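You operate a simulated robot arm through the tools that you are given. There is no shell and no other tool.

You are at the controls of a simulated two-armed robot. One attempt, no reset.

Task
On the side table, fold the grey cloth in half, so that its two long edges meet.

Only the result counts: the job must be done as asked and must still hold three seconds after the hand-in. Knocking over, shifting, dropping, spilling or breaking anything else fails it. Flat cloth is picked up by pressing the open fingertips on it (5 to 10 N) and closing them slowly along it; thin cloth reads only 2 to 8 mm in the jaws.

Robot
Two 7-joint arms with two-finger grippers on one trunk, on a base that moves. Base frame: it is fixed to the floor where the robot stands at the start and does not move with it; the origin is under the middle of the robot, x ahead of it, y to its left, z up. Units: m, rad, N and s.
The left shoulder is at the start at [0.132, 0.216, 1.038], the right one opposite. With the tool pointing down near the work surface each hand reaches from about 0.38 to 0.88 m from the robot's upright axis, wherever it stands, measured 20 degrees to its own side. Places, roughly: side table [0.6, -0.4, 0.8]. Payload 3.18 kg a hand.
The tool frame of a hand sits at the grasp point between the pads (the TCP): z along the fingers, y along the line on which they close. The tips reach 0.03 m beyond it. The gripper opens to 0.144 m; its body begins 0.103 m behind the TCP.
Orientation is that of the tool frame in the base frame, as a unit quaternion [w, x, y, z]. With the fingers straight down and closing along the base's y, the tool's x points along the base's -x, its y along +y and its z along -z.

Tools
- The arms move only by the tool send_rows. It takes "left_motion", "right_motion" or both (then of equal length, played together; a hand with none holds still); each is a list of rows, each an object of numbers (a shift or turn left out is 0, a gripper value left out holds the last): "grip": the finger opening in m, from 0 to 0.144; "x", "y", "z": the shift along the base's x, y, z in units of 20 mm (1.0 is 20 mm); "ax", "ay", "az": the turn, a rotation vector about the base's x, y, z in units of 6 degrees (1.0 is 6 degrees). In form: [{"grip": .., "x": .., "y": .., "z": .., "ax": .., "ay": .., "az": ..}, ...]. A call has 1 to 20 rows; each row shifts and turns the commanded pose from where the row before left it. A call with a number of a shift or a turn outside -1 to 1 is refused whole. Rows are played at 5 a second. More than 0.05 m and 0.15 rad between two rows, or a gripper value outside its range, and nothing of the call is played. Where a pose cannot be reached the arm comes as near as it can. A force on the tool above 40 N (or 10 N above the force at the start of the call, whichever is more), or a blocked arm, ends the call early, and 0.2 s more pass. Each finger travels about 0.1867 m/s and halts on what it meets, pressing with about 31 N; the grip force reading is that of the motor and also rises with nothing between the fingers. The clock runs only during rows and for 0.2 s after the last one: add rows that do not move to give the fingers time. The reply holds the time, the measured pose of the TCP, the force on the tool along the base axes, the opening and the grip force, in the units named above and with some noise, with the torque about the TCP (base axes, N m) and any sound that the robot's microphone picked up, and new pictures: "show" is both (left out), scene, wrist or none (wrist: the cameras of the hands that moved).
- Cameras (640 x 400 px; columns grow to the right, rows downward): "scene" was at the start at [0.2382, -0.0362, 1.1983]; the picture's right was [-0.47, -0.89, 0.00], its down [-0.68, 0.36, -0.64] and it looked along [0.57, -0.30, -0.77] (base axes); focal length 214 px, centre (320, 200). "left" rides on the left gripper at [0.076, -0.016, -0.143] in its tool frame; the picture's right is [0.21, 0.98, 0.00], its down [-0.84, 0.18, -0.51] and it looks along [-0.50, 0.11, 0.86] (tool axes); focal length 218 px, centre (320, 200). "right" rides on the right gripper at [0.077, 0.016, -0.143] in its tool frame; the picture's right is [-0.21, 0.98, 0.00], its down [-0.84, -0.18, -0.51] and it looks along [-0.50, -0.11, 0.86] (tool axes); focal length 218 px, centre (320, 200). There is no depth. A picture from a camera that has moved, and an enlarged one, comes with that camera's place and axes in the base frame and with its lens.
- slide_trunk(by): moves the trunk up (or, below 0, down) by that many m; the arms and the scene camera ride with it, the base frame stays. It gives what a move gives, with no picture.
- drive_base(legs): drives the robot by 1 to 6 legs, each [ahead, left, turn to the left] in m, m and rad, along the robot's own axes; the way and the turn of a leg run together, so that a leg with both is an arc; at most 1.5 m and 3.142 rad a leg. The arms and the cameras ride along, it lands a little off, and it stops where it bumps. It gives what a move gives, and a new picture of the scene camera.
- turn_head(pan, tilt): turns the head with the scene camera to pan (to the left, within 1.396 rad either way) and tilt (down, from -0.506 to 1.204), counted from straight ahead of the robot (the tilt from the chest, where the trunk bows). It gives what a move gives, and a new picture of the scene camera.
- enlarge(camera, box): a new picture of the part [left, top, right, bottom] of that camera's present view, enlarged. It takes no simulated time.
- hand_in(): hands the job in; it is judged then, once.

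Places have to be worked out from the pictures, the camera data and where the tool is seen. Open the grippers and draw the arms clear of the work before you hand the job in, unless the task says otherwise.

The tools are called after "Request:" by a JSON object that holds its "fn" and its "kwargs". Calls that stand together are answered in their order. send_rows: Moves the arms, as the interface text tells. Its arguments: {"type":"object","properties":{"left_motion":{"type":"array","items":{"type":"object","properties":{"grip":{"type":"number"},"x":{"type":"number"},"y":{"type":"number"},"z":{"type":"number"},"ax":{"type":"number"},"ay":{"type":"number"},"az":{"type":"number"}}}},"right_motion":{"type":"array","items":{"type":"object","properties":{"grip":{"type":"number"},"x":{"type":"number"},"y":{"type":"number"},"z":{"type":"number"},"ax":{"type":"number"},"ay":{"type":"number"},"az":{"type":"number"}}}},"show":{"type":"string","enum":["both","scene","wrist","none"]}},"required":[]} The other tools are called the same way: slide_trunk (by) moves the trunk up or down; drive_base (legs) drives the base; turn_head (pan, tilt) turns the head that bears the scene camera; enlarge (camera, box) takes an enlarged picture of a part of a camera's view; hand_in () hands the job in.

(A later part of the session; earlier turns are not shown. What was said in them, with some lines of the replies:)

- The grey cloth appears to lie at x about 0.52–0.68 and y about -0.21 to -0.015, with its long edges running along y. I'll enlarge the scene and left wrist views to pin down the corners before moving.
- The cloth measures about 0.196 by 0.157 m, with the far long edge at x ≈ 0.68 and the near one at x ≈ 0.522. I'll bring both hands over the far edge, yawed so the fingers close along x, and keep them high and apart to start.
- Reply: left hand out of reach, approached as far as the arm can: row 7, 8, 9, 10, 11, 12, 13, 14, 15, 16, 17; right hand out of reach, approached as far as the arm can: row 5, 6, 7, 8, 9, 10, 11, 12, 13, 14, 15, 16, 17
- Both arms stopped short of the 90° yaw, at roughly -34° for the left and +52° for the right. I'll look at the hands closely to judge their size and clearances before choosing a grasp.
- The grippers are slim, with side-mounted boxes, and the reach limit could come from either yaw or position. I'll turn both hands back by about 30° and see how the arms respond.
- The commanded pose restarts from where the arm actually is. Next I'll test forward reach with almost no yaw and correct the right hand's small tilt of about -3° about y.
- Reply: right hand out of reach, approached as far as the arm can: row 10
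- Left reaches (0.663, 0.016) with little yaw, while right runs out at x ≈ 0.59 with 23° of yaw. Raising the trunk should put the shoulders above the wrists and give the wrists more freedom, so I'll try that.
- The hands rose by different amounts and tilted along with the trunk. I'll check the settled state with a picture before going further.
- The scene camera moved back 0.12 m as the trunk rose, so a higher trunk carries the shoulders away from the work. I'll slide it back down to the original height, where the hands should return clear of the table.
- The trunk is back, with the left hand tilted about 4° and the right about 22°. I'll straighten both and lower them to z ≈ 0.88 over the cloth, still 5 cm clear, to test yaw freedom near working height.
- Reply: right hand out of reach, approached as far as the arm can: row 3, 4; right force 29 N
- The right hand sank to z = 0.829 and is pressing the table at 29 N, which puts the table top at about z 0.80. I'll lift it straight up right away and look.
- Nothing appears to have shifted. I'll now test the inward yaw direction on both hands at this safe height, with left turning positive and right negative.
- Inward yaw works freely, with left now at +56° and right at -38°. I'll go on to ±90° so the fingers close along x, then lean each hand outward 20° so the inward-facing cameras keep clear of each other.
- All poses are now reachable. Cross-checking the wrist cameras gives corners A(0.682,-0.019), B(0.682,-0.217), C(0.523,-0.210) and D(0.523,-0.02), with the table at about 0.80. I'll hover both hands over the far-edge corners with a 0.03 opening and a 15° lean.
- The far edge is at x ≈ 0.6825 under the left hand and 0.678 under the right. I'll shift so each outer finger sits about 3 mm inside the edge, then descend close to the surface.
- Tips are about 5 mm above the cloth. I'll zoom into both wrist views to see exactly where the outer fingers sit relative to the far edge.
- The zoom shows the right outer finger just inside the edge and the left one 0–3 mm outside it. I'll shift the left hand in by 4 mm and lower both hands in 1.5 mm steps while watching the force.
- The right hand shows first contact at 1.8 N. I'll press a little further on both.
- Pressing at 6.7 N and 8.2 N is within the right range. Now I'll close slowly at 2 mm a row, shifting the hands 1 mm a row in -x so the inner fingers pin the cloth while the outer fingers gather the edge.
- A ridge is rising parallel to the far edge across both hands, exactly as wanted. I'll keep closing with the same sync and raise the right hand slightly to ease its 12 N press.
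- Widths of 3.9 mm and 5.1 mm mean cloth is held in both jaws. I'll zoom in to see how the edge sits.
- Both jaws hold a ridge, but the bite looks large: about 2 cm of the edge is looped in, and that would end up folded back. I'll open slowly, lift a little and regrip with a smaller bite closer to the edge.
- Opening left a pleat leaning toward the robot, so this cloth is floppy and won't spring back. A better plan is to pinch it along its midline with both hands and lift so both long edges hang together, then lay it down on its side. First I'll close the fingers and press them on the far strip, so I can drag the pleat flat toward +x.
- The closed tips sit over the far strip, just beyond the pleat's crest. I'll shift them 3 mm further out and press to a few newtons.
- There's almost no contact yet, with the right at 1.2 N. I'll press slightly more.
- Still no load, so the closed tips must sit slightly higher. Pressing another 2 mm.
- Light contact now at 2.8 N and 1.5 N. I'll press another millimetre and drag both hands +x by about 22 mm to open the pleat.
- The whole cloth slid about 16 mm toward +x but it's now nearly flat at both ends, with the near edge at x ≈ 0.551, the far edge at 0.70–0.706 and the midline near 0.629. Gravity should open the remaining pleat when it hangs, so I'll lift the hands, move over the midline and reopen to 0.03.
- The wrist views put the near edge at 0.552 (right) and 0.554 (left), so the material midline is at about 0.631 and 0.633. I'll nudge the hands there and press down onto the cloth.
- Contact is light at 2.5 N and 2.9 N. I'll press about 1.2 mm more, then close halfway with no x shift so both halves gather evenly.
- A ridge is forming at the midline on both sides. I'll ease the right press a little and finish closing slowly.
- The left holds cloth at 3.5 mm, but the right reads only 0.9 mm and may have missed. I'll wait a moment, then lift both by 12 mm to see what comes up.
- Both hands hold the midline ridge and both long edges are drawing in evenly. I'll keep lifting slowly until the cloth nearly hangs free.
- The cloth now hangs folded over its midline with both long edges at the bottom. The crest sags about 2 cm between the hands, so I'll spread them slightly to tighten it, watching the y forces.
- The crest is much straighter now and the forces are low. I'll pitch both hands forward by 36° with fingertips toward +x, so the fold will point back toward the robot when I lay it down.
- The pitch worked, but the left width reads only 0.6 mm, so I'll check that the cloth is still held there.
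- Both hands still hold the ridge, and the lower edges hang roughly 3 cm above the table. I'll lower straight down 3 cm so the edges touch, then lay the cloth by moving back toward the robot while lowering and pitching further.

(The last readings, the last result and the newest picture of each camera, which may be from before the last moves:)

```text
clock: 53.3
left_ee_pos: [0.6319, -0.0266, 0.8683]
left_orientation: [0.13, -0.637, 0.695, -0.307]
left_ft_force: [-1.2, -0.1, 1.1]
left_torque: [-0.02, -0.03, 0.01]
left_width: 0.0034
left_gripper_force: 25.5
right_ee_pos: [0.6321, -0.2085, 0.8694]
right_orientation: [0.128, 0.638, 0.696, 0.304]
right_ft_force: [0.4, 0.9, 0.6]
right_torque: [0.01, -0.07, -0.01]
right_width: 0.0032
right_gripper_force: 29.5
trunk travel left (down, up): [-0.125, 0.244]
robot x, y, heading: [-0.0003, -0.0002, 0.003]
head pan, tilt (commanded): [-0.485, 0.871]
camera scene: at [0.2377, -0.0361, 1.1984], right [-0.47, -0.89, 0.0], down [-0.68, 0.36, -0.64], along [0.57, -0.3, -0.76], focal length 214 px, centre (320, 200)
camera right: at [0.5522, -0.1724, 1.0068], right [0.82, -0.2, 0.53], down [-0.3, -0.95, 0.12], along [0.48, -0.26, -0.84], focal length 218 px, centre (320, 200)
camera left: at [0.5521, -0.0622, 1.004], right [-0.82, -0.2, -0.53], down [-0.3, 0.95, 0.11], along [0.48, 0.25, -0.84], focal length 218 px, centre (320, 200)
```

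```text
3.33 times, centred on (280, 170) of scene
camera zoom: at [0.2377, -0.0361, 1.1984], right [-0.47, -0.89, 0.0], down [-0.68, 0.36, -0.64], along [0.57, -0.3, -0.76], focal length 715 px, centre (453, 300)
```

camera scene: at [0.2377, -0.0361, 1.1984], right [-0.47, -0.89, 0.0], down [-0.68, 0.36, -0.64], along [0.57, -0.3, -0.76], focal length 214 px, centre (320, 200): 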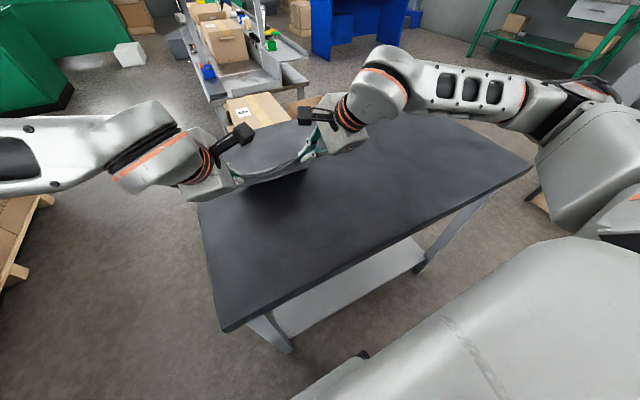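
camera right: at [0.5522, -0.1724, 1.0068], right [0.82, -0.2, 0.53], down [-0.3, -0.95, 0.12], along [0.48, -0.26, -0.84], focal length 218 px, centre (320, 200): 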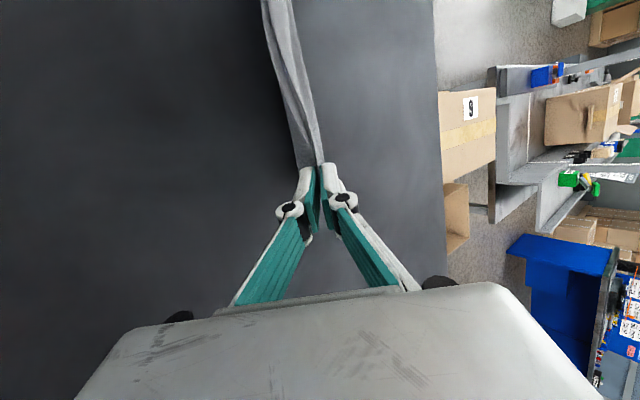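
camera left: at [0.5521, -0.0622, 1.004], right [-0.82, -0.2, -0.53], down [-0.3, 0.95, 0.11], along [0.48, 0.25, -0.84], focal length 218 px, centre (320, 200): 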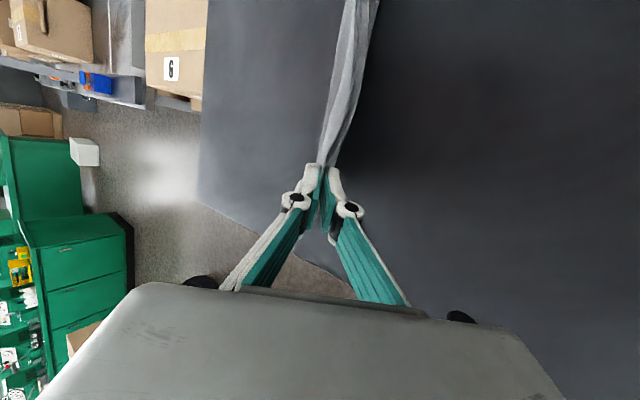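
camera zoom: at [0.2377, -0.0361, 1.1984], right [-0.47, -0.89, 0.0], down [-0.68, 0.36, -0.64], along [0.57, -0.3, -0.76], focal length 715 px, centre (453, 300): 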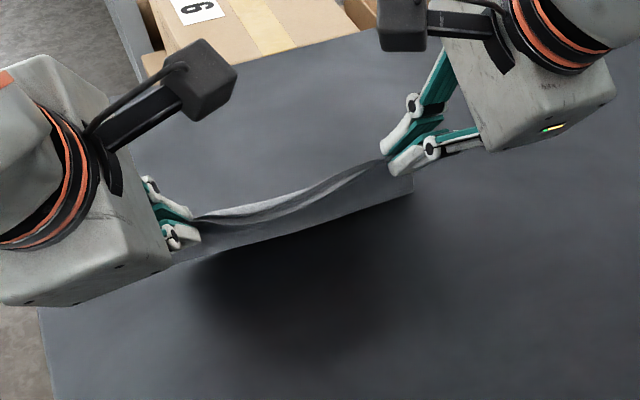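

The lower edges are reaching the table and trailing toward +x, as wanted. Next I'll lay the cloth by moving both hands -x by 56 mm while lowering 30 mm and pitching another 18°.

Request:
{"fn": "send_rows", "kwargs": {"left_motion": [{"x": -0.35, "z": -0.19, "ay": -0.375}, {"x": -0.35, "z": -0.19, "ay": -0.375}, {"x": -0.35, "z": -0.19, "ay": -0.375}, {"x": -0.35, "z": -0.19, "ay": -0.375}, {"x": -0.35, "z": -0.19, "ay": -0.375}, {"x": -0.35, "z": -0.19, "ay": -0.375}, {"x": -0.35, "z": -0.15, "ay": -0.375}, {"x": -0.35, "z": -0.1, "ay": -0.375}, {}], "right_motion": [{"x": -0.35, "z": -0.19, "ay": -0.375}, {"x": -0.35, "z": -0.19, "ay": -0.375}, {"x": -0.35, "z": -0.19, "ay": -0.375}, {"x": -0.35, "z": -0.19, "ay": -0.375}, {"x": -0.35, "z": -0.19, "ay": -0.375}, {"x": -0.35, "z": -0.19, "ay": -0.375}, {"x": -0.35, "z": -0.15, "ay": -0.375}, {"x": -0.35, "z": -0.1, "ay": -0.375}, {}], "show": "both"}}

Request:
{"fn": "enlarge", "kwargs": {"camera": "scene", "box": [200, 120, 360, 240]}}

Request:
{"fn": "enlarge", "kwargs": {"camera": "right", "box": [220, 30, 420, 230]}}

Request:
{"fn": "enlarge", "kwargs": {"camera": "left", "box": [220, 30, 420, 230]}}

```text
clock: 55.3
left_ee_pos: [0.5765, -0.0269, 0.8388]
left_orientation: [0.237, -0.582, 0.666, -0.402]
left_ft_force: [-2.7, 1.0, 1.7]
left_torque: [0.01, 0.06, 0.0]
left_width: 0.0026
left_gripper_force: 26.6
right_ee_pos: [0.5956, -0.2113, 0.8506]
right_orientation: [0.204, 0.596, 0.682, 0.371]
right_ft_force: [1.4, 1.0, -2.7]
right_torque: [0.0, -0.03, -0.04]
right_width: 0.0049
right_gripper_force: 42.8
right hand out of reach, approached as far as the arm can: row 6, 7, 8
trunk travel left (down, up): [-0.125, 0.244]
robot x, y, heading: [-0.0032, -0.0005, 0.004]
head pan, tilt (commanded): [-0.485, 0.871]
camera scene: at [0.2382, -0.036, 1.1982], right [-0.47, -0.89, 0.0], down [-0.68, 0.36, -0.64], along [0.57, -0.3, -0.76], focal length 214 px, centre (320, 200)
camera right: at [0.4869, -0.1731, 0.9674], right [0.69, -0.19, 0.7], down [-0.31, -0.95, 0.05], along [0.65, -0.25, -0.71], focal length 218 px, centre (320, 200)
camera left: at [0.4584, -0.0617, 0.9454], right [-0.62, -0.2, -0.76], down [-0.32, 0.95, 0.01], along [0.72, 0.26, -0.65], focal length 218 px, centre (320, 200)
```

scene: 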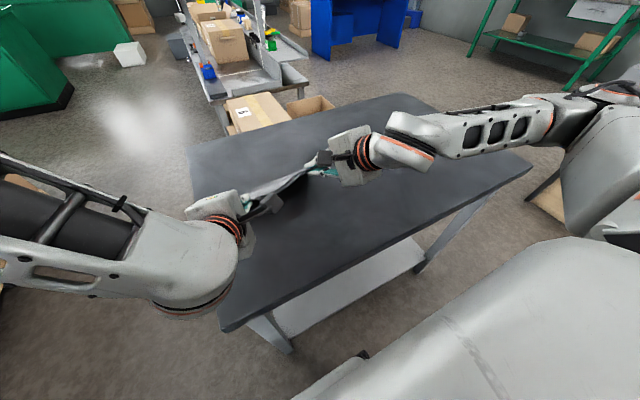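
right: 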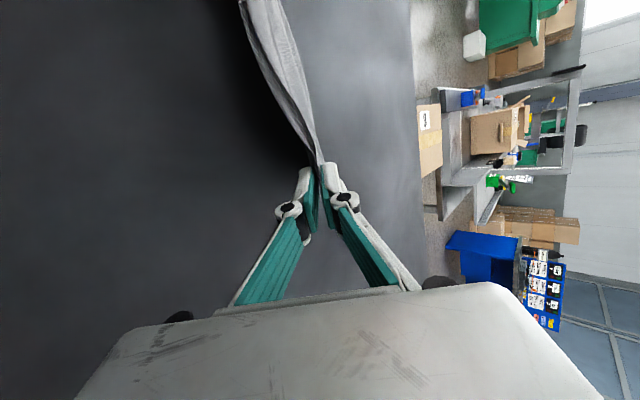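
left: 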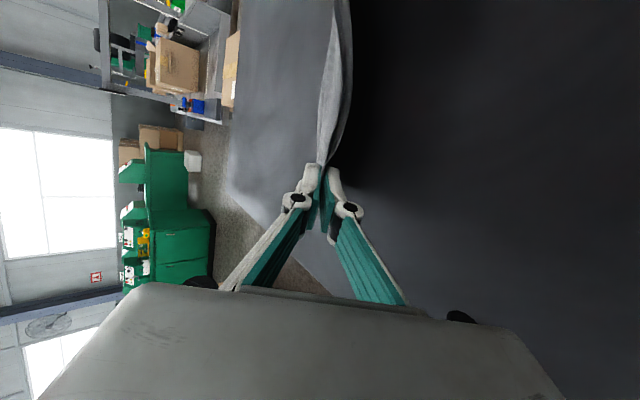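

```text
3.33 times, centred on (280, 180) of scene
camera zoom: at [0.2382, -0.036, 1.1982], right [-0.47, -0.89, 0.0], down [-0.68, 0.36, -0.64], along [0.57, -0.3, -0.76], focal length 715 px, centre (453, 267)
```

zoom: 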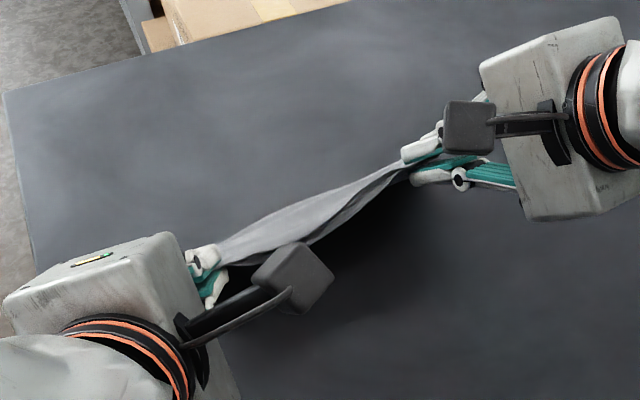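

```text
2.00 times, centred on (320, 130) of right
camera zoom: at [0.4869, -0.1731, 0.9674], right [0.69, -0.19, 0.7], down [-0.31, -0.95, 0.05], along [0.65, -0.25, -0.71], focal length 436 px, centre (320, 340)
```

zoom: 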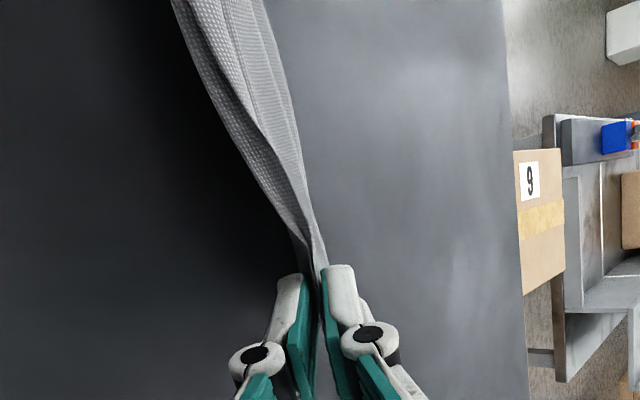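

```text
2.00 times, centred on (320, 130) of left
camera zoom: at [0.4584, -0.0617, 0.9454], right [-0.62, -0.2, -0.76], down [-0.32, 0.95, 0.01], along [0.72, 0.26, -0.65], focal length 436 px, centre (320, 340)
```

zoom: 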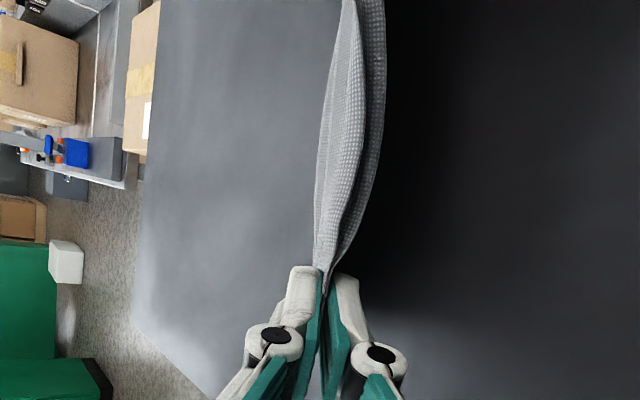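

The right arm hit its limit at about 47° pitch while the left completed, so the hands are 2 cm out of line in x. I'll relax the right pitch to about 36° while bringing its fingertips level with the left's.

Request:
{"fn": "send_rows", "kwargs": {"right_motion": [{"x": -0.1, "z": 0.0, "ay": 0.5}, {"x": -0.15, "z": -0.05, "ay": 0.5}, {"x": -0.18, "z": -0.1, "ay": 0.5}, {"x": -0.2, "z": -0.12, "ay": 0.4}, {}], "show": "both"}}

Request:
{"fn": "enlarge", "kwargs": {"camera": "scene", "box": [200, 120, 360, 240]}}

```text
clock: 56.5
left_ee_pos: [0.5757, -0.0261, 0.841]
left_orientation: [0.236, -0.582, 0.666, -0.403]
left_ft_force: [0.0, 0.0, -0.8]
left_torque: [0.02, 0.07, -0.03]
left_width: 0.0041
left_gripper_force: 27.8
right_ee_pos: [0.583, -0.2109, 0.8472]
right_orientation: [0.149, 0.623, 0.697, 0.322]
right_ft_force: [0.8, 0.9, -0.3]
right_torque: [-0.03, 0.01, -0.05]
right_width: 0.0051
right_gripper_force: 38.3
trunk travel left (down, up): [-0.125, 0.244]
robot x, y, heading: [-0.0023, -0.0019, -0.001]
head pan, tilt (commanded): [-0.485, 0.871]
camera scene: at [0.2379, -0.0362, 1.1984], right [-0.47, -0.89, 0.0], down [-0.68, 0.36, -0.64], along [0.57, -0.3, -0.76], focal length 214 px, centre (320, 200)
camera right: at [0.4948, -0.1738, 0.979], right [0.79, -0.19, 0.58], down [-0.3, -0.95, 0.1], along [0.53, -0.25, -0.81], focal length 218 px, centre (320, 200)
```

scene: 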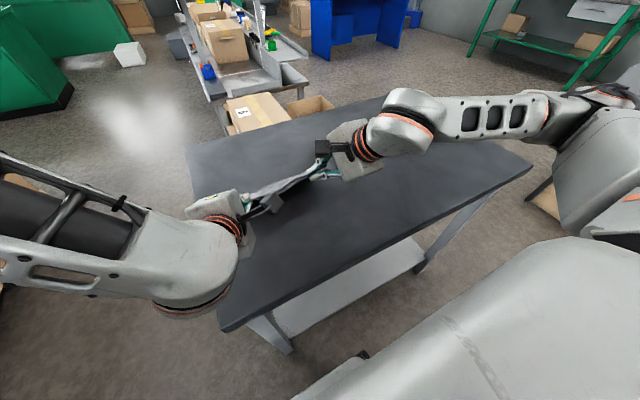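
right: 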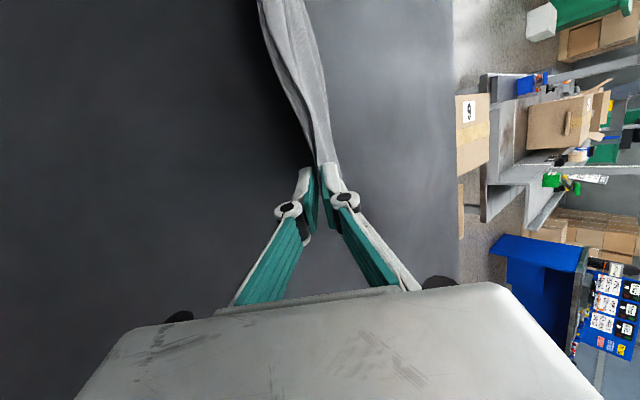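

```text
3.33 times, centred on (280, 180) of scene
camera zoom: at [0.2379, -0.0362, 1.1984], right [-0.47, -0.89, 0.0], down [-0.68, 0.36, -0.64], along [0.57, -0.3, -0.76], focal length 715 px, centre (453, 267)
```

zoom: 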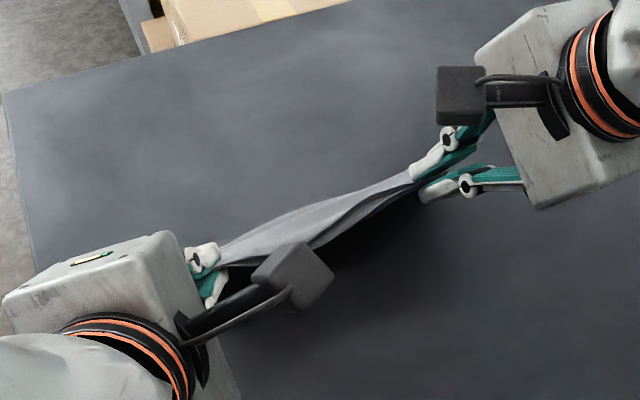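

The folded cloth now trails from the fingertips (x ≈ 0.60) to its edges near x ≈ 0.64, with both layers laid toward +x. I'll drag back 4 mm, lower slightly and open the jaws gently.

Request:
{"fn": "send_rows", "kwargs": {"left_motion": [{"x": -0.1}, {"x": -0.1}, {}, {"grip": 0.01}, {"grip": 0.016, "z": 0.05}, {"grip": 0.022, "z": 0.1}, {"grip": 0.028, "z": 0.1}, {}], "right_motion": [{"x": -0.1, "z": -0.1}, {"x": -0.1, "z": -0.1}, {}, {"grip": 0.01}, {"grip": 0.016, "z": 0.03}, {"grip": 0.022, "z": 0.08}, {"grip": 0.028, "z": 0.08}, {}], "show": "both"}}

Request:
{"fn": "enlarge", "kwargs": {"camera": "scene", "box": [200, 120, 360, 240]}}

Request:
{"fn": "enlarge", "kwargs": {"camera": "right", "box": [220, 30, 420, 230]}}

Request:
{"fn": "enlarge", "kwargs": {"camera": "left", "box": [220, 30, 420, 230]}}

```text
clock: 58.3
left_ee_pos: [0.573, -0.0256, 0.8462]
left_orientation: [0.237, -0.581, 0.667, -0.403]
left_ft_force: [-0.7, -0.5, -0.5]
left_torque: [0.0, -0.02, 0.02]
left_width: 0.028
left_gripper_force: 0.1
right_ee_pos: [0.5791, -0.2103, 0.8462]
right_orientation: [0.148, 0.623, 0.697, 0.322]
right_ft_force: [0.4, -0.2, 0.0]
right_torque: [0.03, 0.01, 0.05]
right_width: 0.028
right_gripper_force: 0.1
trunk travel left (down, up): [-0.125, 0.244]
robot x, y, heading: [-0.0033, 0.0016, 0.002]
head pan, tilt (commanded): [-0.485, 0.871]
camera scene: at [0.2382, -0.0362, 1.1983], right [-0.47, -0.89, 0.0], down [-0.68, 0.36, -0.64], along [0.57, -0.3, -0.77], focal length 214 px, centre (320, 200)
camera right: at [0.4907, -0.1731, 0.9786], right [0.79, -0.19, 0.58], down [-0.3, -0.95, 0.1], along [0.53, -0.25, -0.81], focal length 218 px, centre (320, 200)
camera left: at [0.4549, -0.0619, 0.9503], right [-0.62, -0.2, -0.76], down [-0.32, 0.95, 0.01], along [0.72, 0.25, -0.65], focal length 218 px, centre (320, 200)
```

scene: 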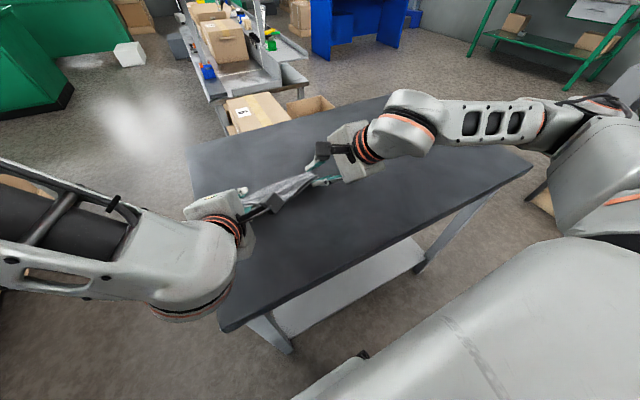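
right: 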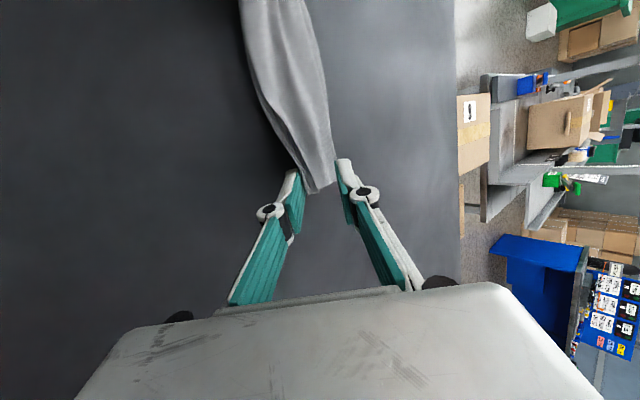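
left: 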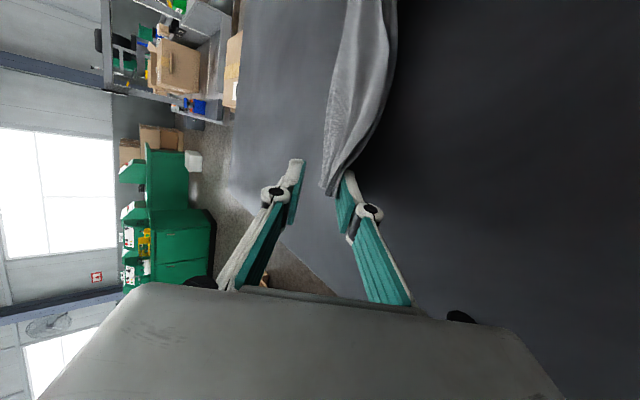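

```text
3.33 times, centred on (280, 180) of scene
camera zoom: at [0.2382, -0.0362, 1.1983], right [-0.47, -0.89, 0.0], down [-0.68, 0.36, -0.64], along [0.57, -0.3, -0.77], focal length 715 px, centre (453, 267)
```

zoom: 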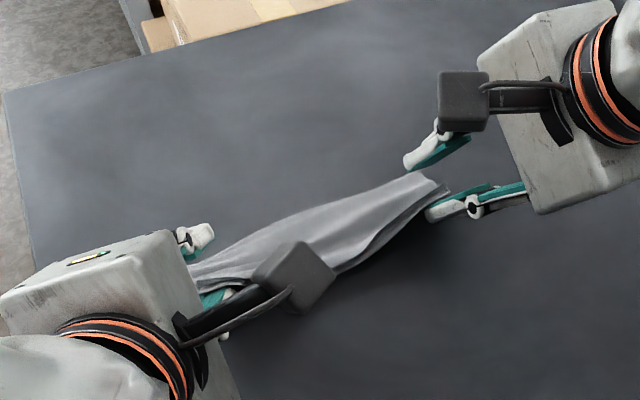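

```text
2.00 times, centred on (320, 130) of right
camera zoom: at [0.4907, -0.1731, 0.9786], right [0.79, -0.19, 0.58], down [-0.3, -0.95, 0.1], along [0.53, -0.25, -0.81], focal length 436 px, centre (320, 340)
```

zoom: 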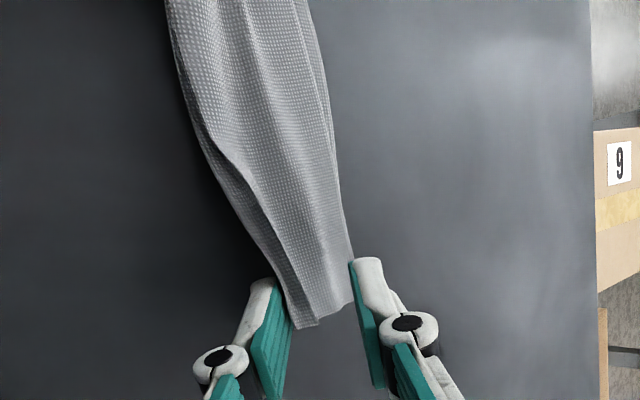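

```text
2.00 times, centred on (320, 130) of left
camera zoom: at [0.4549, -0.0619, 0.9503], right [-0.62, -0.2, -0.76], down [-0.32, 0.95, 0.01], along [0.72, 0.25, -0.65], focal length 436 px, centre (320, 340)
```

zoom: 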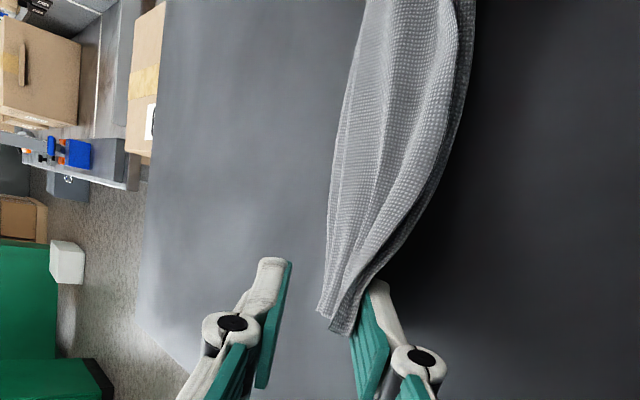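

The jaws are open and the cloth has settled onto the table. I'll withdraw both hands slowly along their finger axes so the lower fingers slide out from under the fold.

Request:
{"fn": "send_rows", "kwargs": {"left_motion": [{"x": -0.32, "z": 0.24}, {"x": -0.32, "z": 0.24}, {"x": -0.32, "z": 0.24}, {"x": -0.32, "z": 0.24}, {"x": -0.32, "z": 0.24}, {}], "right_motion": [{"x": -0.24, "z": 0.32}, {"x": -0.24, "z": 0.32}, {"x": -0.24, "z": 0.32}, {"x": -0.24, "z": 0.32}, {"x": -0.24, "z": 0.32}, {}], "show": "both"}}

Request:
{"fn": "enlarge", "kwargs": {"camera": "scene", "box": [200, 120, 360, 240]}}

Request:
{"fn": "enlarge", "kwargs": {"camera": "right", "box": [220, 30, 420, 230]}}

Request:
{"fn": "enlarge", "kwargs": {"camera": "left", "box": [220, 30, 420, 230]}}

```text
clock: 59.7
left_ee_pos: [0.5396, -0.0264, 0.8681]
left_orientation: [0.237, -0.581, 0.667, -0.402]
left_ft_force: [0.5, 0.6, 0.6]
left_torque: [-0.01, 0.01, 0.01]
left_width: 0.0282
left_gripper_force: 0.0
right_ee_pos: [0.5606, -0.21, 0.8807]
right_orientation: [0.148, 0.624, 0.696, 0.322]
right_ft_force: [0.3, -0.1, 0.1]
right_torque: [0.02, -0.01, 0.02]
right_width: 0.0277
right_gripper_force: 0.1
right hand out of reach, approached as far as the arm can: row 5
trunk travel left (down, up): [-0.125, 0.244]
robot x, y, heading: [0.0005, -0.0022, 0.003]
head pan, tilt (commanded): [-0.485, 0.871]
camera scene: at [0.2383, -0.0362, 1.1982], right [-0.47, -0.89, 0.0], down [-0.68, 0.36, -0.64], along [0.57, -0.3, -0.77], focal length 214 px, centre (320, 200)
camera right: at [0.4726, -0.1741, 1.0126], right [0.79, -0.19, 0.58], down [-0.3, -0.95, 0.1], along [0.53, -0.25, -0.81], focal length 218 px, centre (320, 200)
camera left: at [0.4224, -0.0617, 0.9734], right [-0.62, -0.2, -0.76], down [-0.32, 0.95, 0.01], along [0.72, 0.25, -0.65], focal length 218 px, centre (320, 200)
```

scene: 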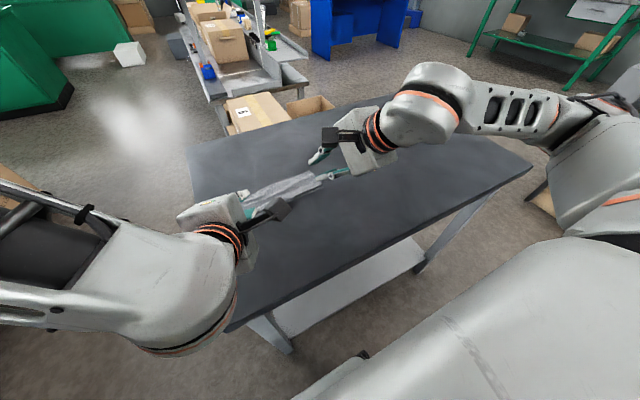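
right: 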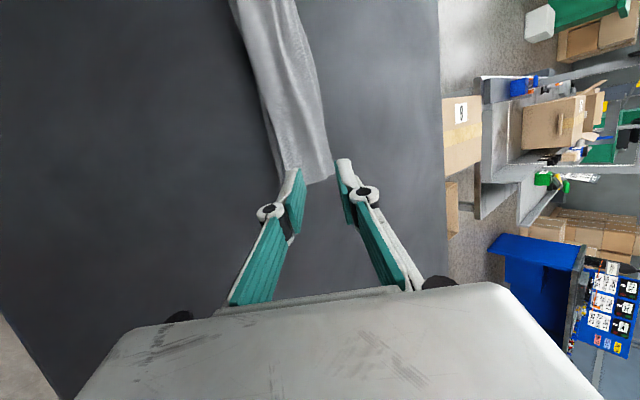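
left: 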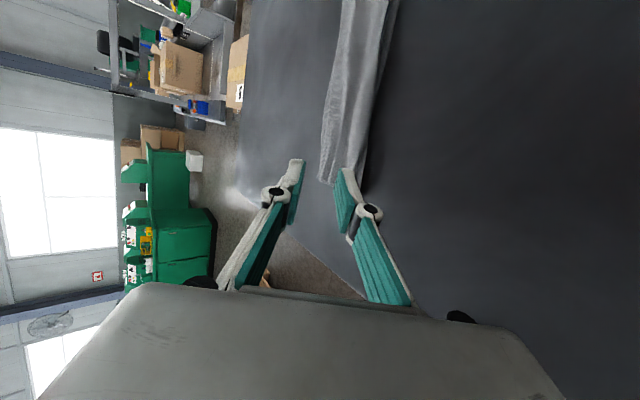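

```text
3.33 times, centred on (280, 180) of scene
camera zoom: at [0.2383, -0.0362, 1.1982], right [-0.47, -0.89, 0.0], down [-0.68, 0.36, -0.64], along [0.57, -0.3, -0.77], focal length 715 px, centre (453, 267)
```

zoom: 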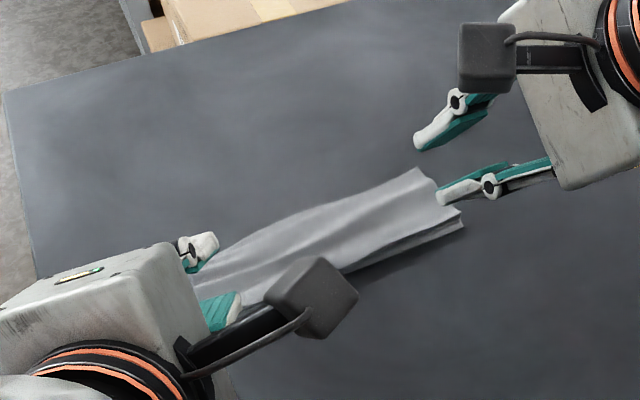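

```text
2.00 times, centred on (320, 130) of right
camera zoom: at [0.4726, -0.1741, 1.0126], right [0.79, -0.19, 0.58], down [-0.3, -0.95, 0.1], along [0.53, -0.25, -0.81], focal length 436 px, centre (320, 340)
```

zoom: 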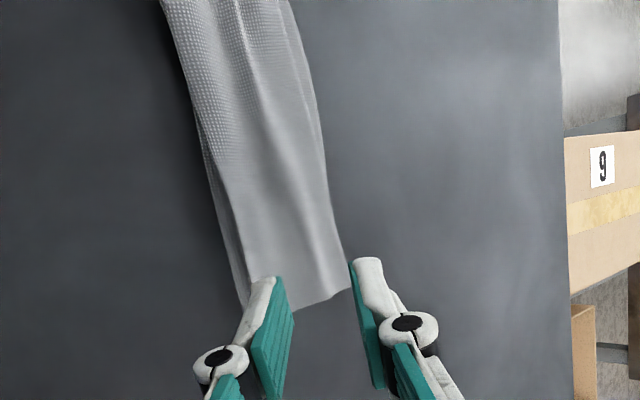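

```text
2.00 times, centred on (320, 130) of left
camera zoom: at [0.4224, -0.0617, 0.9734], right [-0.62, -0.2, -0.76], down [-0.32, 0.95, 0.01], along [0.72, 0.25, -0.65], focal length 436 px, centre (320, 340)
```

zoom: 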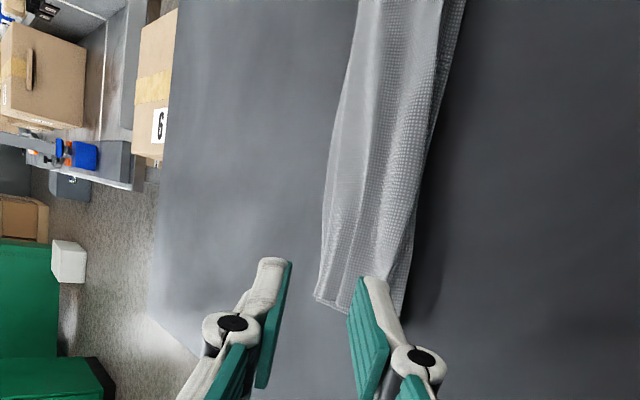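

The cloth is free and lying folded. I'll raise both hands and un-pitch them so I can inspect it from above.

Request:
{"fn": "send_rows", "kwargs": {"left_motion": [{"z": 0.5}, {"ay": 1, "z": 0.4}, {"ay": 1, "z": 0.3}, {"ay": 1, "z": 0.3}, {"ay": 1, "z": 0.2}, {"ay": 1, "z": 0.2}, {"ay": 1, "y": 0.5}, {"ay": 1, "y": 0.5}, {"ay": 1, "y": 0.5}, {"ay": 1, "y": 0.5}, {}], "right_motion": [{"z": 0.5, "ay": 0.3}, {"ay": 0.7, "z": 0.4}, {"ay": 0.7, "z": 0.3}, {"ay": 0.7, "z": 0.3}, {"ay": 0.7, "z": 0.2}, {"ay": 0.7, "z": 0.2}, {"ay": 0.7, "y": -0.5}, {"ay": 0.7, "y": -0.5}, {"ay": 0.7, "y": -0.5}, {"y": -0.5}, {}], "show": "both"}}

Request:
{"fn": "enlarge", "kwargs": {"camera": "scene", "box": [200, 120, 360, 240]}}

```text
clock: 62.1
left_ee_pos: [0.5388, 0.015, 0.9074]
left_orientation: [0.092, 0.701, -0.701, 0.094]
left_ft_force: [0.5, -0.7, 0.0]
left_torque: [0.04, -0.02, 0.0]
left_width: 0.0279
left_gripper_force: 0.0
right_ee_pos: [0.56, -0.2494, 0.9161]
right_orientation: [-0.071, 0.692, 0.709, 0.117]
right_ft_force: [0.0, 0.8, -0.2]
right_torque: [-0.01, -0.02, 0.01]
right_width: 0.0279
right_gripper_force: 0.0
trunk travel left (down, up): [-0.125, 0.244]
robot x, y, heading: [0.0038, -0.0054, 0.002]
head pan, tilt (commanded): [-0.485, 0.871]
camera scene: at [0.2381, -0.0362, 1.1984], right [-0.47, -0.89, 0.0], down [-0.68, 0.36, -0.64], along [0.57, -0.3, -0.76], focal length 214 px, centre (320, 200)
camera right: at [0.5637, -0.2129, 1.0759], right [0.98, -0.19, 0.01], down [-0.18, -0.95, 0.26], along [-0.03, -0.25, -0.97], focal length 218 px, centre (320, 200)
camera left: at [0.5559, -0.0218, 1.0644], right [-0.98, -0.2, 0.05], down [-0.18, 0.95, 0.27], along [-0.1, 0.25, -0.96], focal length 218 px, centre (320, 200)
```

scene: 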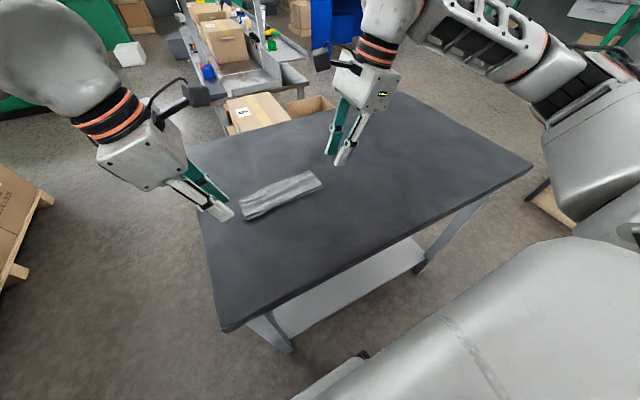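
right: 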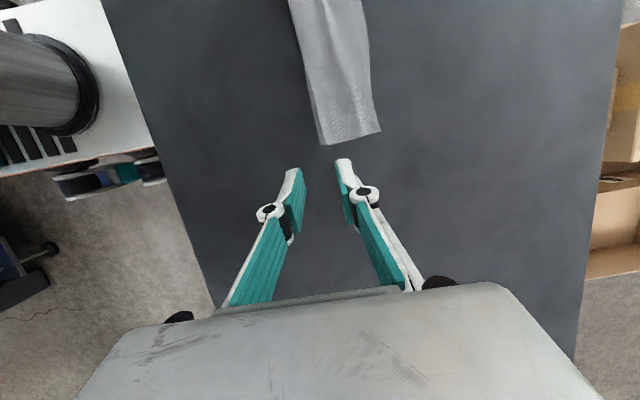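
left: 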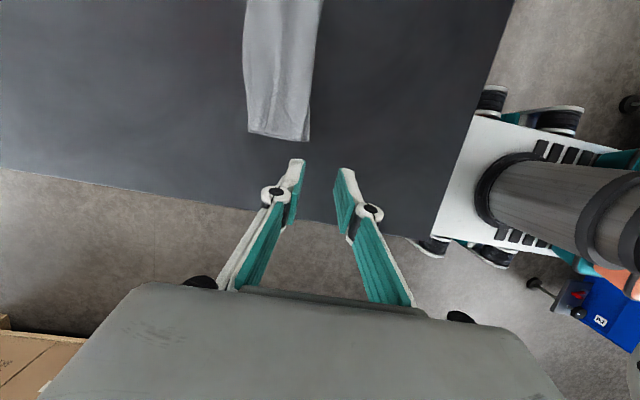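

```text
3.33 times, centred on (280, 180) of scene
camera zoom: at [0.2381, -0.0362, 1.1984], right [-0.47, -0.89, 0.0], down [-0.68, 0.36, -0.64], along [0.57, -0.3, -0.76], focal length 715 px, centre (453, 267)
```

zoom: 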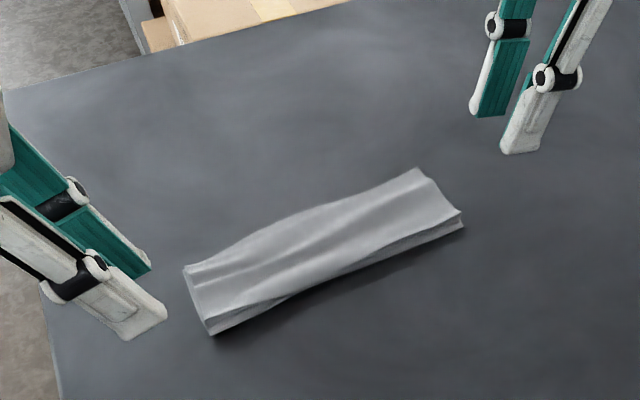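

The cloth lies as a folded strip about 6.5 cm wide with some lengthwise ripples. I'll zoom in from all three cameras to see the layer edges.

Request:
{"fn": "enlarge", "kwargs": {"camera": "right", "box": [270, 0, 400, 160]}}

Request:
{"fn": "enlarge", "kwargs": {"camera": "left", "box": [220, 0, 350, 160]}}

Request:
{"fn": "enlarge", "kwargs": {"camera": "scene", "box": [235, 160, 330, 225]}}

```text
2.50 times, centred on (335, 80) of right
camera zoom: at [0.5637, -0.2129, 1.0759], right [0.98, -0.19, 0.01], down [-0.18, -0.95, 0.26], along [-0.03, -0.25, -0.97], focal length 546 px, centre (282, 500)
```

zoom: 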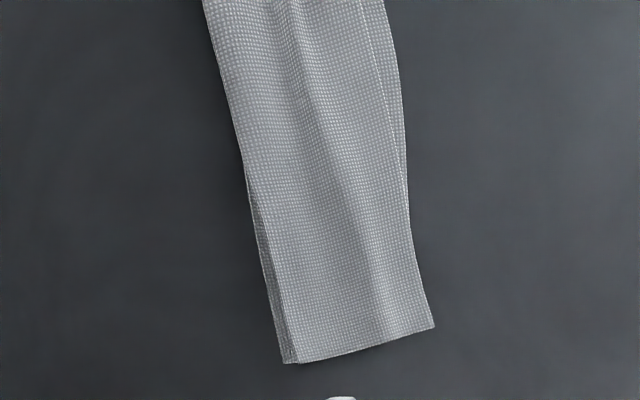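

```text
2.50 times, centred on (285, 80) of left
camera zoom: at [0.5559, -0.0218, 1.0644], right [-0.98, -0.2, 0.05], down [-0.18, 0.95, 0.27], along [-0.1, 0.25, -0.96], focal length 546 px, centre (408, 500)
```

zoom: 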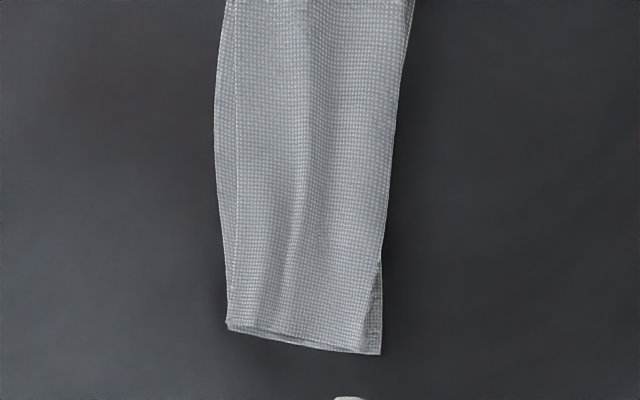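

```text
6.15 times, centred on (282, 192) of scene
camera zoom: at [0.2381, -0.0362, 1.1984], right [-0.47, -0.89, 0.0], down [-0.68, 0.36, -0.64], along [0.57, -0.3, -0.76], focal length 1320 px, centre (551, 246)
```

zoom: 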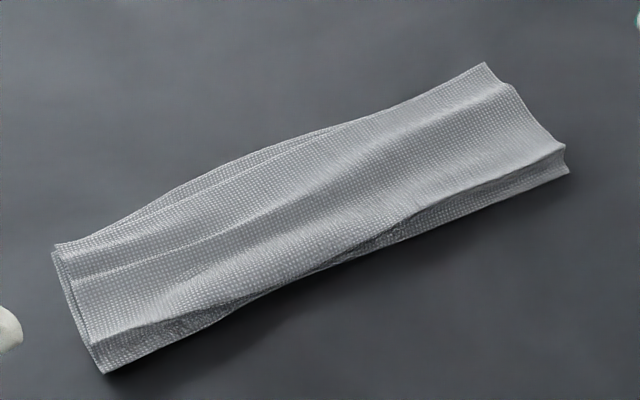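

The upper edge lies within about 1 cm of the lower edge in the middle, and within a few mm of it at the left end. I'll move the left hand out over the far side at a safe height to view the two long edges more directly.

Request:
{"fn": "send_rows", "kwargs": {"left_motion": [{"x": 1, "y": -0.3, "z": 0.2}, {"x": 1, "y": -0.3, "z": 0.2}, {"x": 1, "y": -0.3, "z": 0.2}, {"x": 1, "y": -0.3}, {"x": 1, "y": -0.3}, {"x": 1, "y": -0.3}, {"x": 0.5}, {}], "show": "wrist"}}

Request:
{"fn": "enlarge", "kwargs": {"camera": "left", "box": [280, 0, 480, 160]}}

```text
clock: 63.9
left_ee_pos: [0.6694, -0.0207, 0.9194]
left_orientation: [-0.092, -0.701, 0.701, -0.094]
left_ft_force: [-0.1, 0.1, 0.7]
left_torque: [0.0, 0.01, 0.02]
left_width: 0.0281
left_gripper_force: 0.0
right_ee_pos: [0.5601, -0.2499, 0.9171]
right_orientation: [-0.07, 0.692, 0.709, 0.118]
right_ft_force: [-0.5, -0.2, 1.2]
right_torque: [0.02, 0.01, -0.01]
right_width: 0.0278
right_gripper_force: 0.0
trunk travel left (down, up): [-0.125, 0.244]
robot x, y, heading: [0.0029, 0.0013, 0.002]
head pan, tilt (commanded): [-0.485, 0.871]
camera left: at [0.6864, -0.0567, 1.0758], right [-0.98, -0.2, 0.05], down [-0.18, 0.95, 0.27], along [-0.1, 0.25, -0.96], focal length 218 px, centre (320, 200)
```

left: 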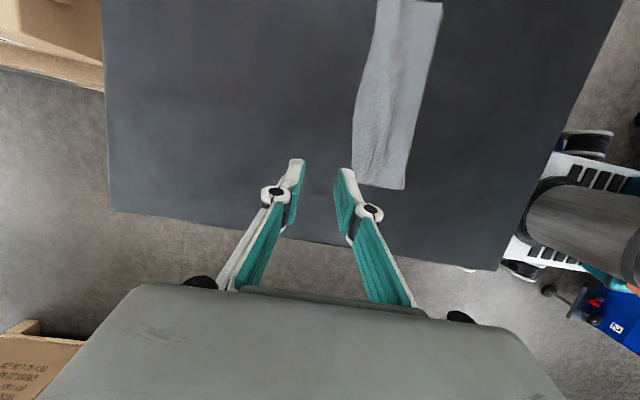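

```text
2.50 times, centred on (380, 80) of left
camera zoom: at [0.6864, -0.0567, 1.0758], right [-0.98, -0.2, 0.05], down [-0.18, 0.95, 0.27], along [-0.1, 0.25, -0.96], focal length 546 px, centre (170, 500)
```

zoom: 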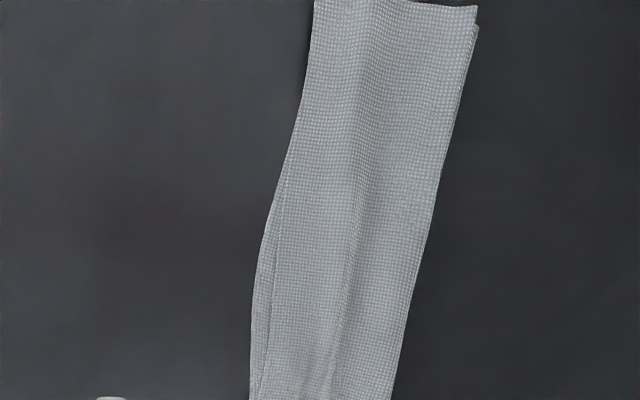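

From the far side the two long edges run together, with the lower one showing by at most 6–10 mm in the middle. That's a sound fold, so I'll open the grippers and draw both arms well clear without touching it.

Request:
{"fn": "send_rows", "kwargs": {"left_motion": [{"x": -0.8, "y": 0.7}, {"x": -0.8, "y": 0.7}, {"x": -0.8, "y": 0.7}, {"x": -0.8, "y": 0.7}, {"x": -0.8, "y": 0.7}, {"x": -0.8, "y": 0.7}, {"x": -0.8, "y": 0.7}, {"x": -0.8, "y": 0.7}, {"z": 0.6, "grip": 0.09}, {"z": 0.6}, {"z": 0.6}, {}], "right_motion": [{"x": -0.4, "y": -0.5}, {"x": -0.4, "y": -0.5}, {"x": -0.4, "y": -0.5}, {"x": -0.4, "y": -0.5}, {"x": -0.4, "y": -0.5}, {"x": -0.4, "y": -0.5}, {"x": -0.4, "y": -0.5}, {"x": -0.4, "y": -0.5}, {"z": 0.4, "grip": 0.09}, {"z": 0.4}, {"z": 0.4}, {}], "show": "both"}}

Request:
{"fn": "enlarge", "kwargs": {"camera": "scene", "box": [235, 160, 330, 225]}}

```text
clock: 66.5
left_ee_pos: [0.5419, 0.0909, 0.953]
left_orientation: [-0.092, -0.7, 0.702, -0.094]
left_ft_force: [-0.6, 0.1, -0.1]
left_torque: [0.02, -0.02, -0.01]
left_width: 0.09
left_gripper_force: 0.1
right_ee_pos: [0.4935, -0.3294, 0.9415]
right_orientation: [-0.071, 0.692, 0.709, 0.117]
right_ft_force: [-0.9, 0.1, 0.0]
right_torque: [0.02, -0.02, -0.01]
right_width: 0.0901
right_gripper_force: 0.1
trunk travel left (down, up): [-0.125, 0.244]
robot x, y, heading: [0.0014, 0.0007, -0.001]
head pan, tilt (commanded): [-0.485, 0.871]
camera scene: at [0.2384, -0.0362, 1.1982], right [-0.47, -0.89, 0.0], down [-0.68, 0.36, -0.64], along [0.57, -0.3, -0.77], focal length 214 px, centre (320, 200)
camera right: at [0.4985, -0.2924, 1.0997], right [0.98, -0.19, 0.01], down [-0.18, -0.95, 0.26], along [-0.03, -0.25, -0.97], focal length 218 px, centre (320, 200)
camera left: at [0.5581, 0.0556, 1.1116], right [-0.98, -0.2, 0.05], down [-0.18, 0.95, 0.27], along [-0.1, 0.25, -0.96], focal length 218 px, centre (320, 200)
```

scene: 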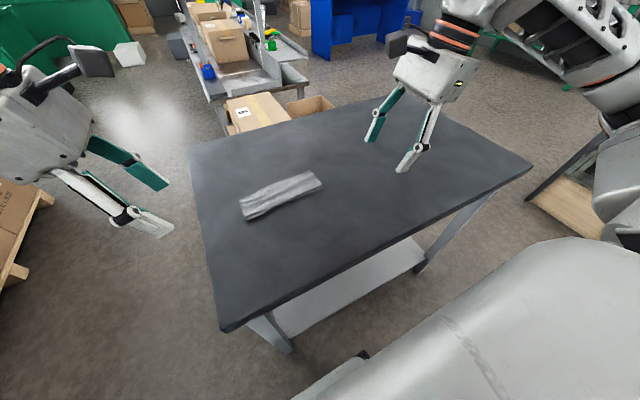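
right: 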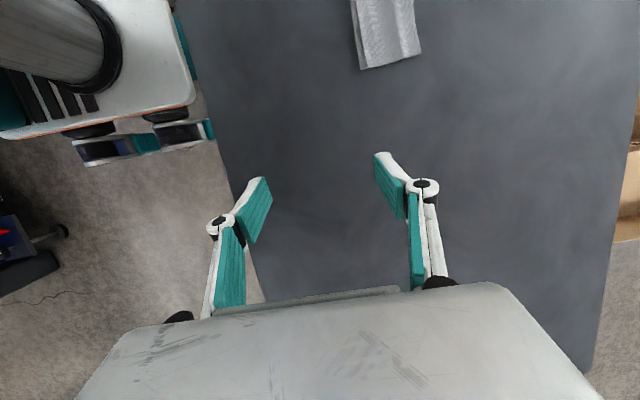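
left: 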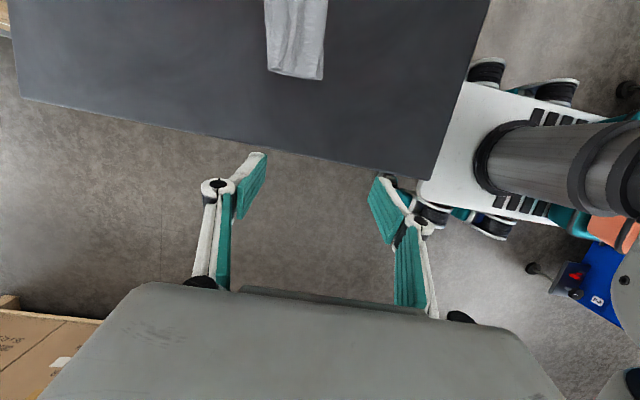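

```text
6.15 times, centred on (282, 192) of scene
camera zoom: at [0.2384, -0.0362, 1.1982], right [-0.47, -0.89, 0.0], down [-0.68, 0.36, -0.64], along [0.57, -0.3, -0.77], focal length 1320 px, centre (551, 246)
```

zoom: 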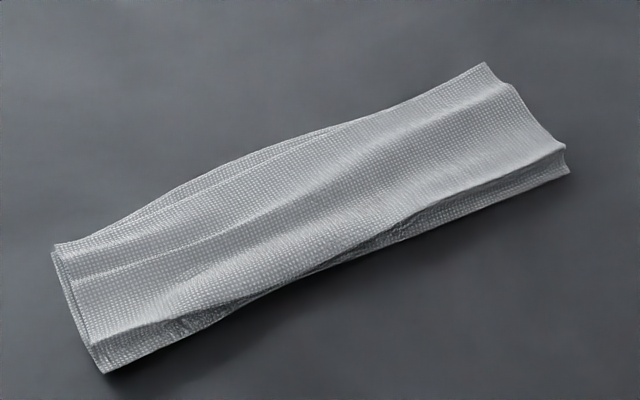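

The folded strip is undisturbed. I'll draw the right hand further out to the side and the left a little more, then take a final look.

Request:
{"fn": "send_rows", "kwargs": {"left_motion": [{"y": 0.8}, {"y": 0.8}, {"y": 0.8}, {"y": 0.8}, {}, {}], "right_motion": [{"y": -0.9, "z": 0.3}, {"y": -0.9, "z": 0.3}, {"y": -0.9, "z": 0.3}, {"y": -0.9, "z": 0.3}, {"y": -0.9}, {}], "show": "scene"}}

Request:
{"fn": "enlarge", "kwargs": {"camera": "scene", "box": [235, 160, 330, 225]}}

```text
clock: 67.9
left_ee_pos: [0.5416, 0.1567, 0.955]
left_orientation: [-0.092, -0.701, 0.701, -0.094]
left_ft_force: [1.0, -0.4, -1.0]
left_torque: [0.02, -0.03, 0.01]
left_width: 0.09
left_gripper_force: 0.1
right_ee_pos: [0.4955, -0.4206, 0.9632]
right_orientation: [-0.069, 0.692, 0.709, 0.117]
right_ft_force: [-0.6, -0.2, 0.1]
right_torque: [0.01, 0.01, -0.03]
right_width: 0.0898
right_gripper_force: 0.0
trunk travel left (down, up): [-0.125, 0.244]
robot x, y, heading: [-0.0008, -0.0001, -0.001]
head pan, tilt (commanded): [-0.485, 0.871]
camera scene: at [0.2383, -0.036, 1.1983], right [-0.47, -0.89, 0.0], down [-0.68, 0.36, -0.64], along [0.57, -0.3, -0.77], focal length 214 px, centre (320, 200)
```

scene: 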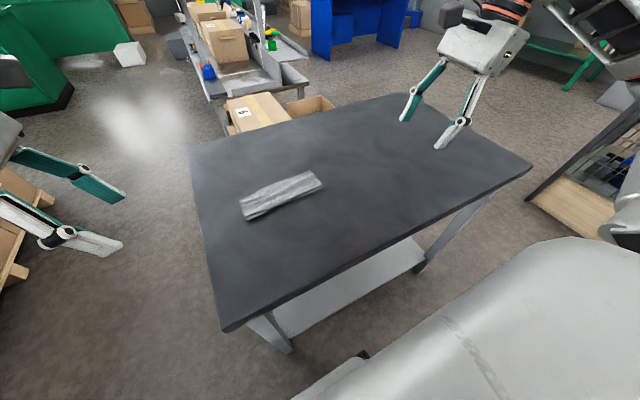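

```text
6.15 times, centred on (282, 192) of scene
camera zoom: at [0.2383, -0.036, 1.1983], right [-0.47, -0.89, 0.0], down [-0.68, 0.36, -0.64], along [0.57, -0.3, -0.77], focal length 1320 px, centre (551, 246)
```

zoom: 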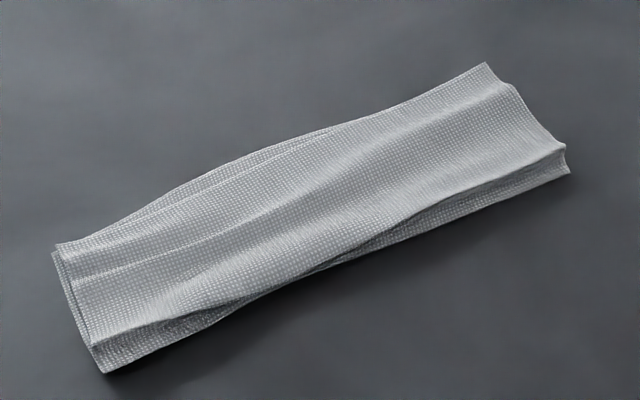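

The fold is stable: the fold line is on the near side, both long edges lie together on the far side, and the arms are clear with grippers open. The table and surroundings look unmoved, so I'm handing in.

Request:
{"fn": "hand_in", "kwargs": {}}

```text
The job is handed in.
```

I folded the grey cloth in half on the side table and handed it in; I don't know yet whether it passed.

- **Edges:** The two long edges lie together on the far side of the strip. At most about 1 cm of the lower edge shows, near the middle. The lower layer's far-right corner was hidden under the upper one, so I couldn't check it there; I'd guess about 1 cm of difference.
- **Shape:** The strip is about 7 cm wide, close to half the original 15.8 cm. It isn't perfectly flat: there are a few lengthwise ripples, and the fold stands about 1.3 cm high on the near side.
- **Method:** I first gripped the far edge, but the cloth was too floppy to fold over cleanly from there. I then pinched it along the midline with both hands and lifted it, so the two edges hung together, and laid it down on its side. The cloth ended up about 2 cm from where it started.
- **Surroundings:** Early on, the right hand pressed the table at about 29 N while I was testing its reach. Nothing appeared to shift in the pictures. Both grippers were open and the arms drawn clear before I handed in.
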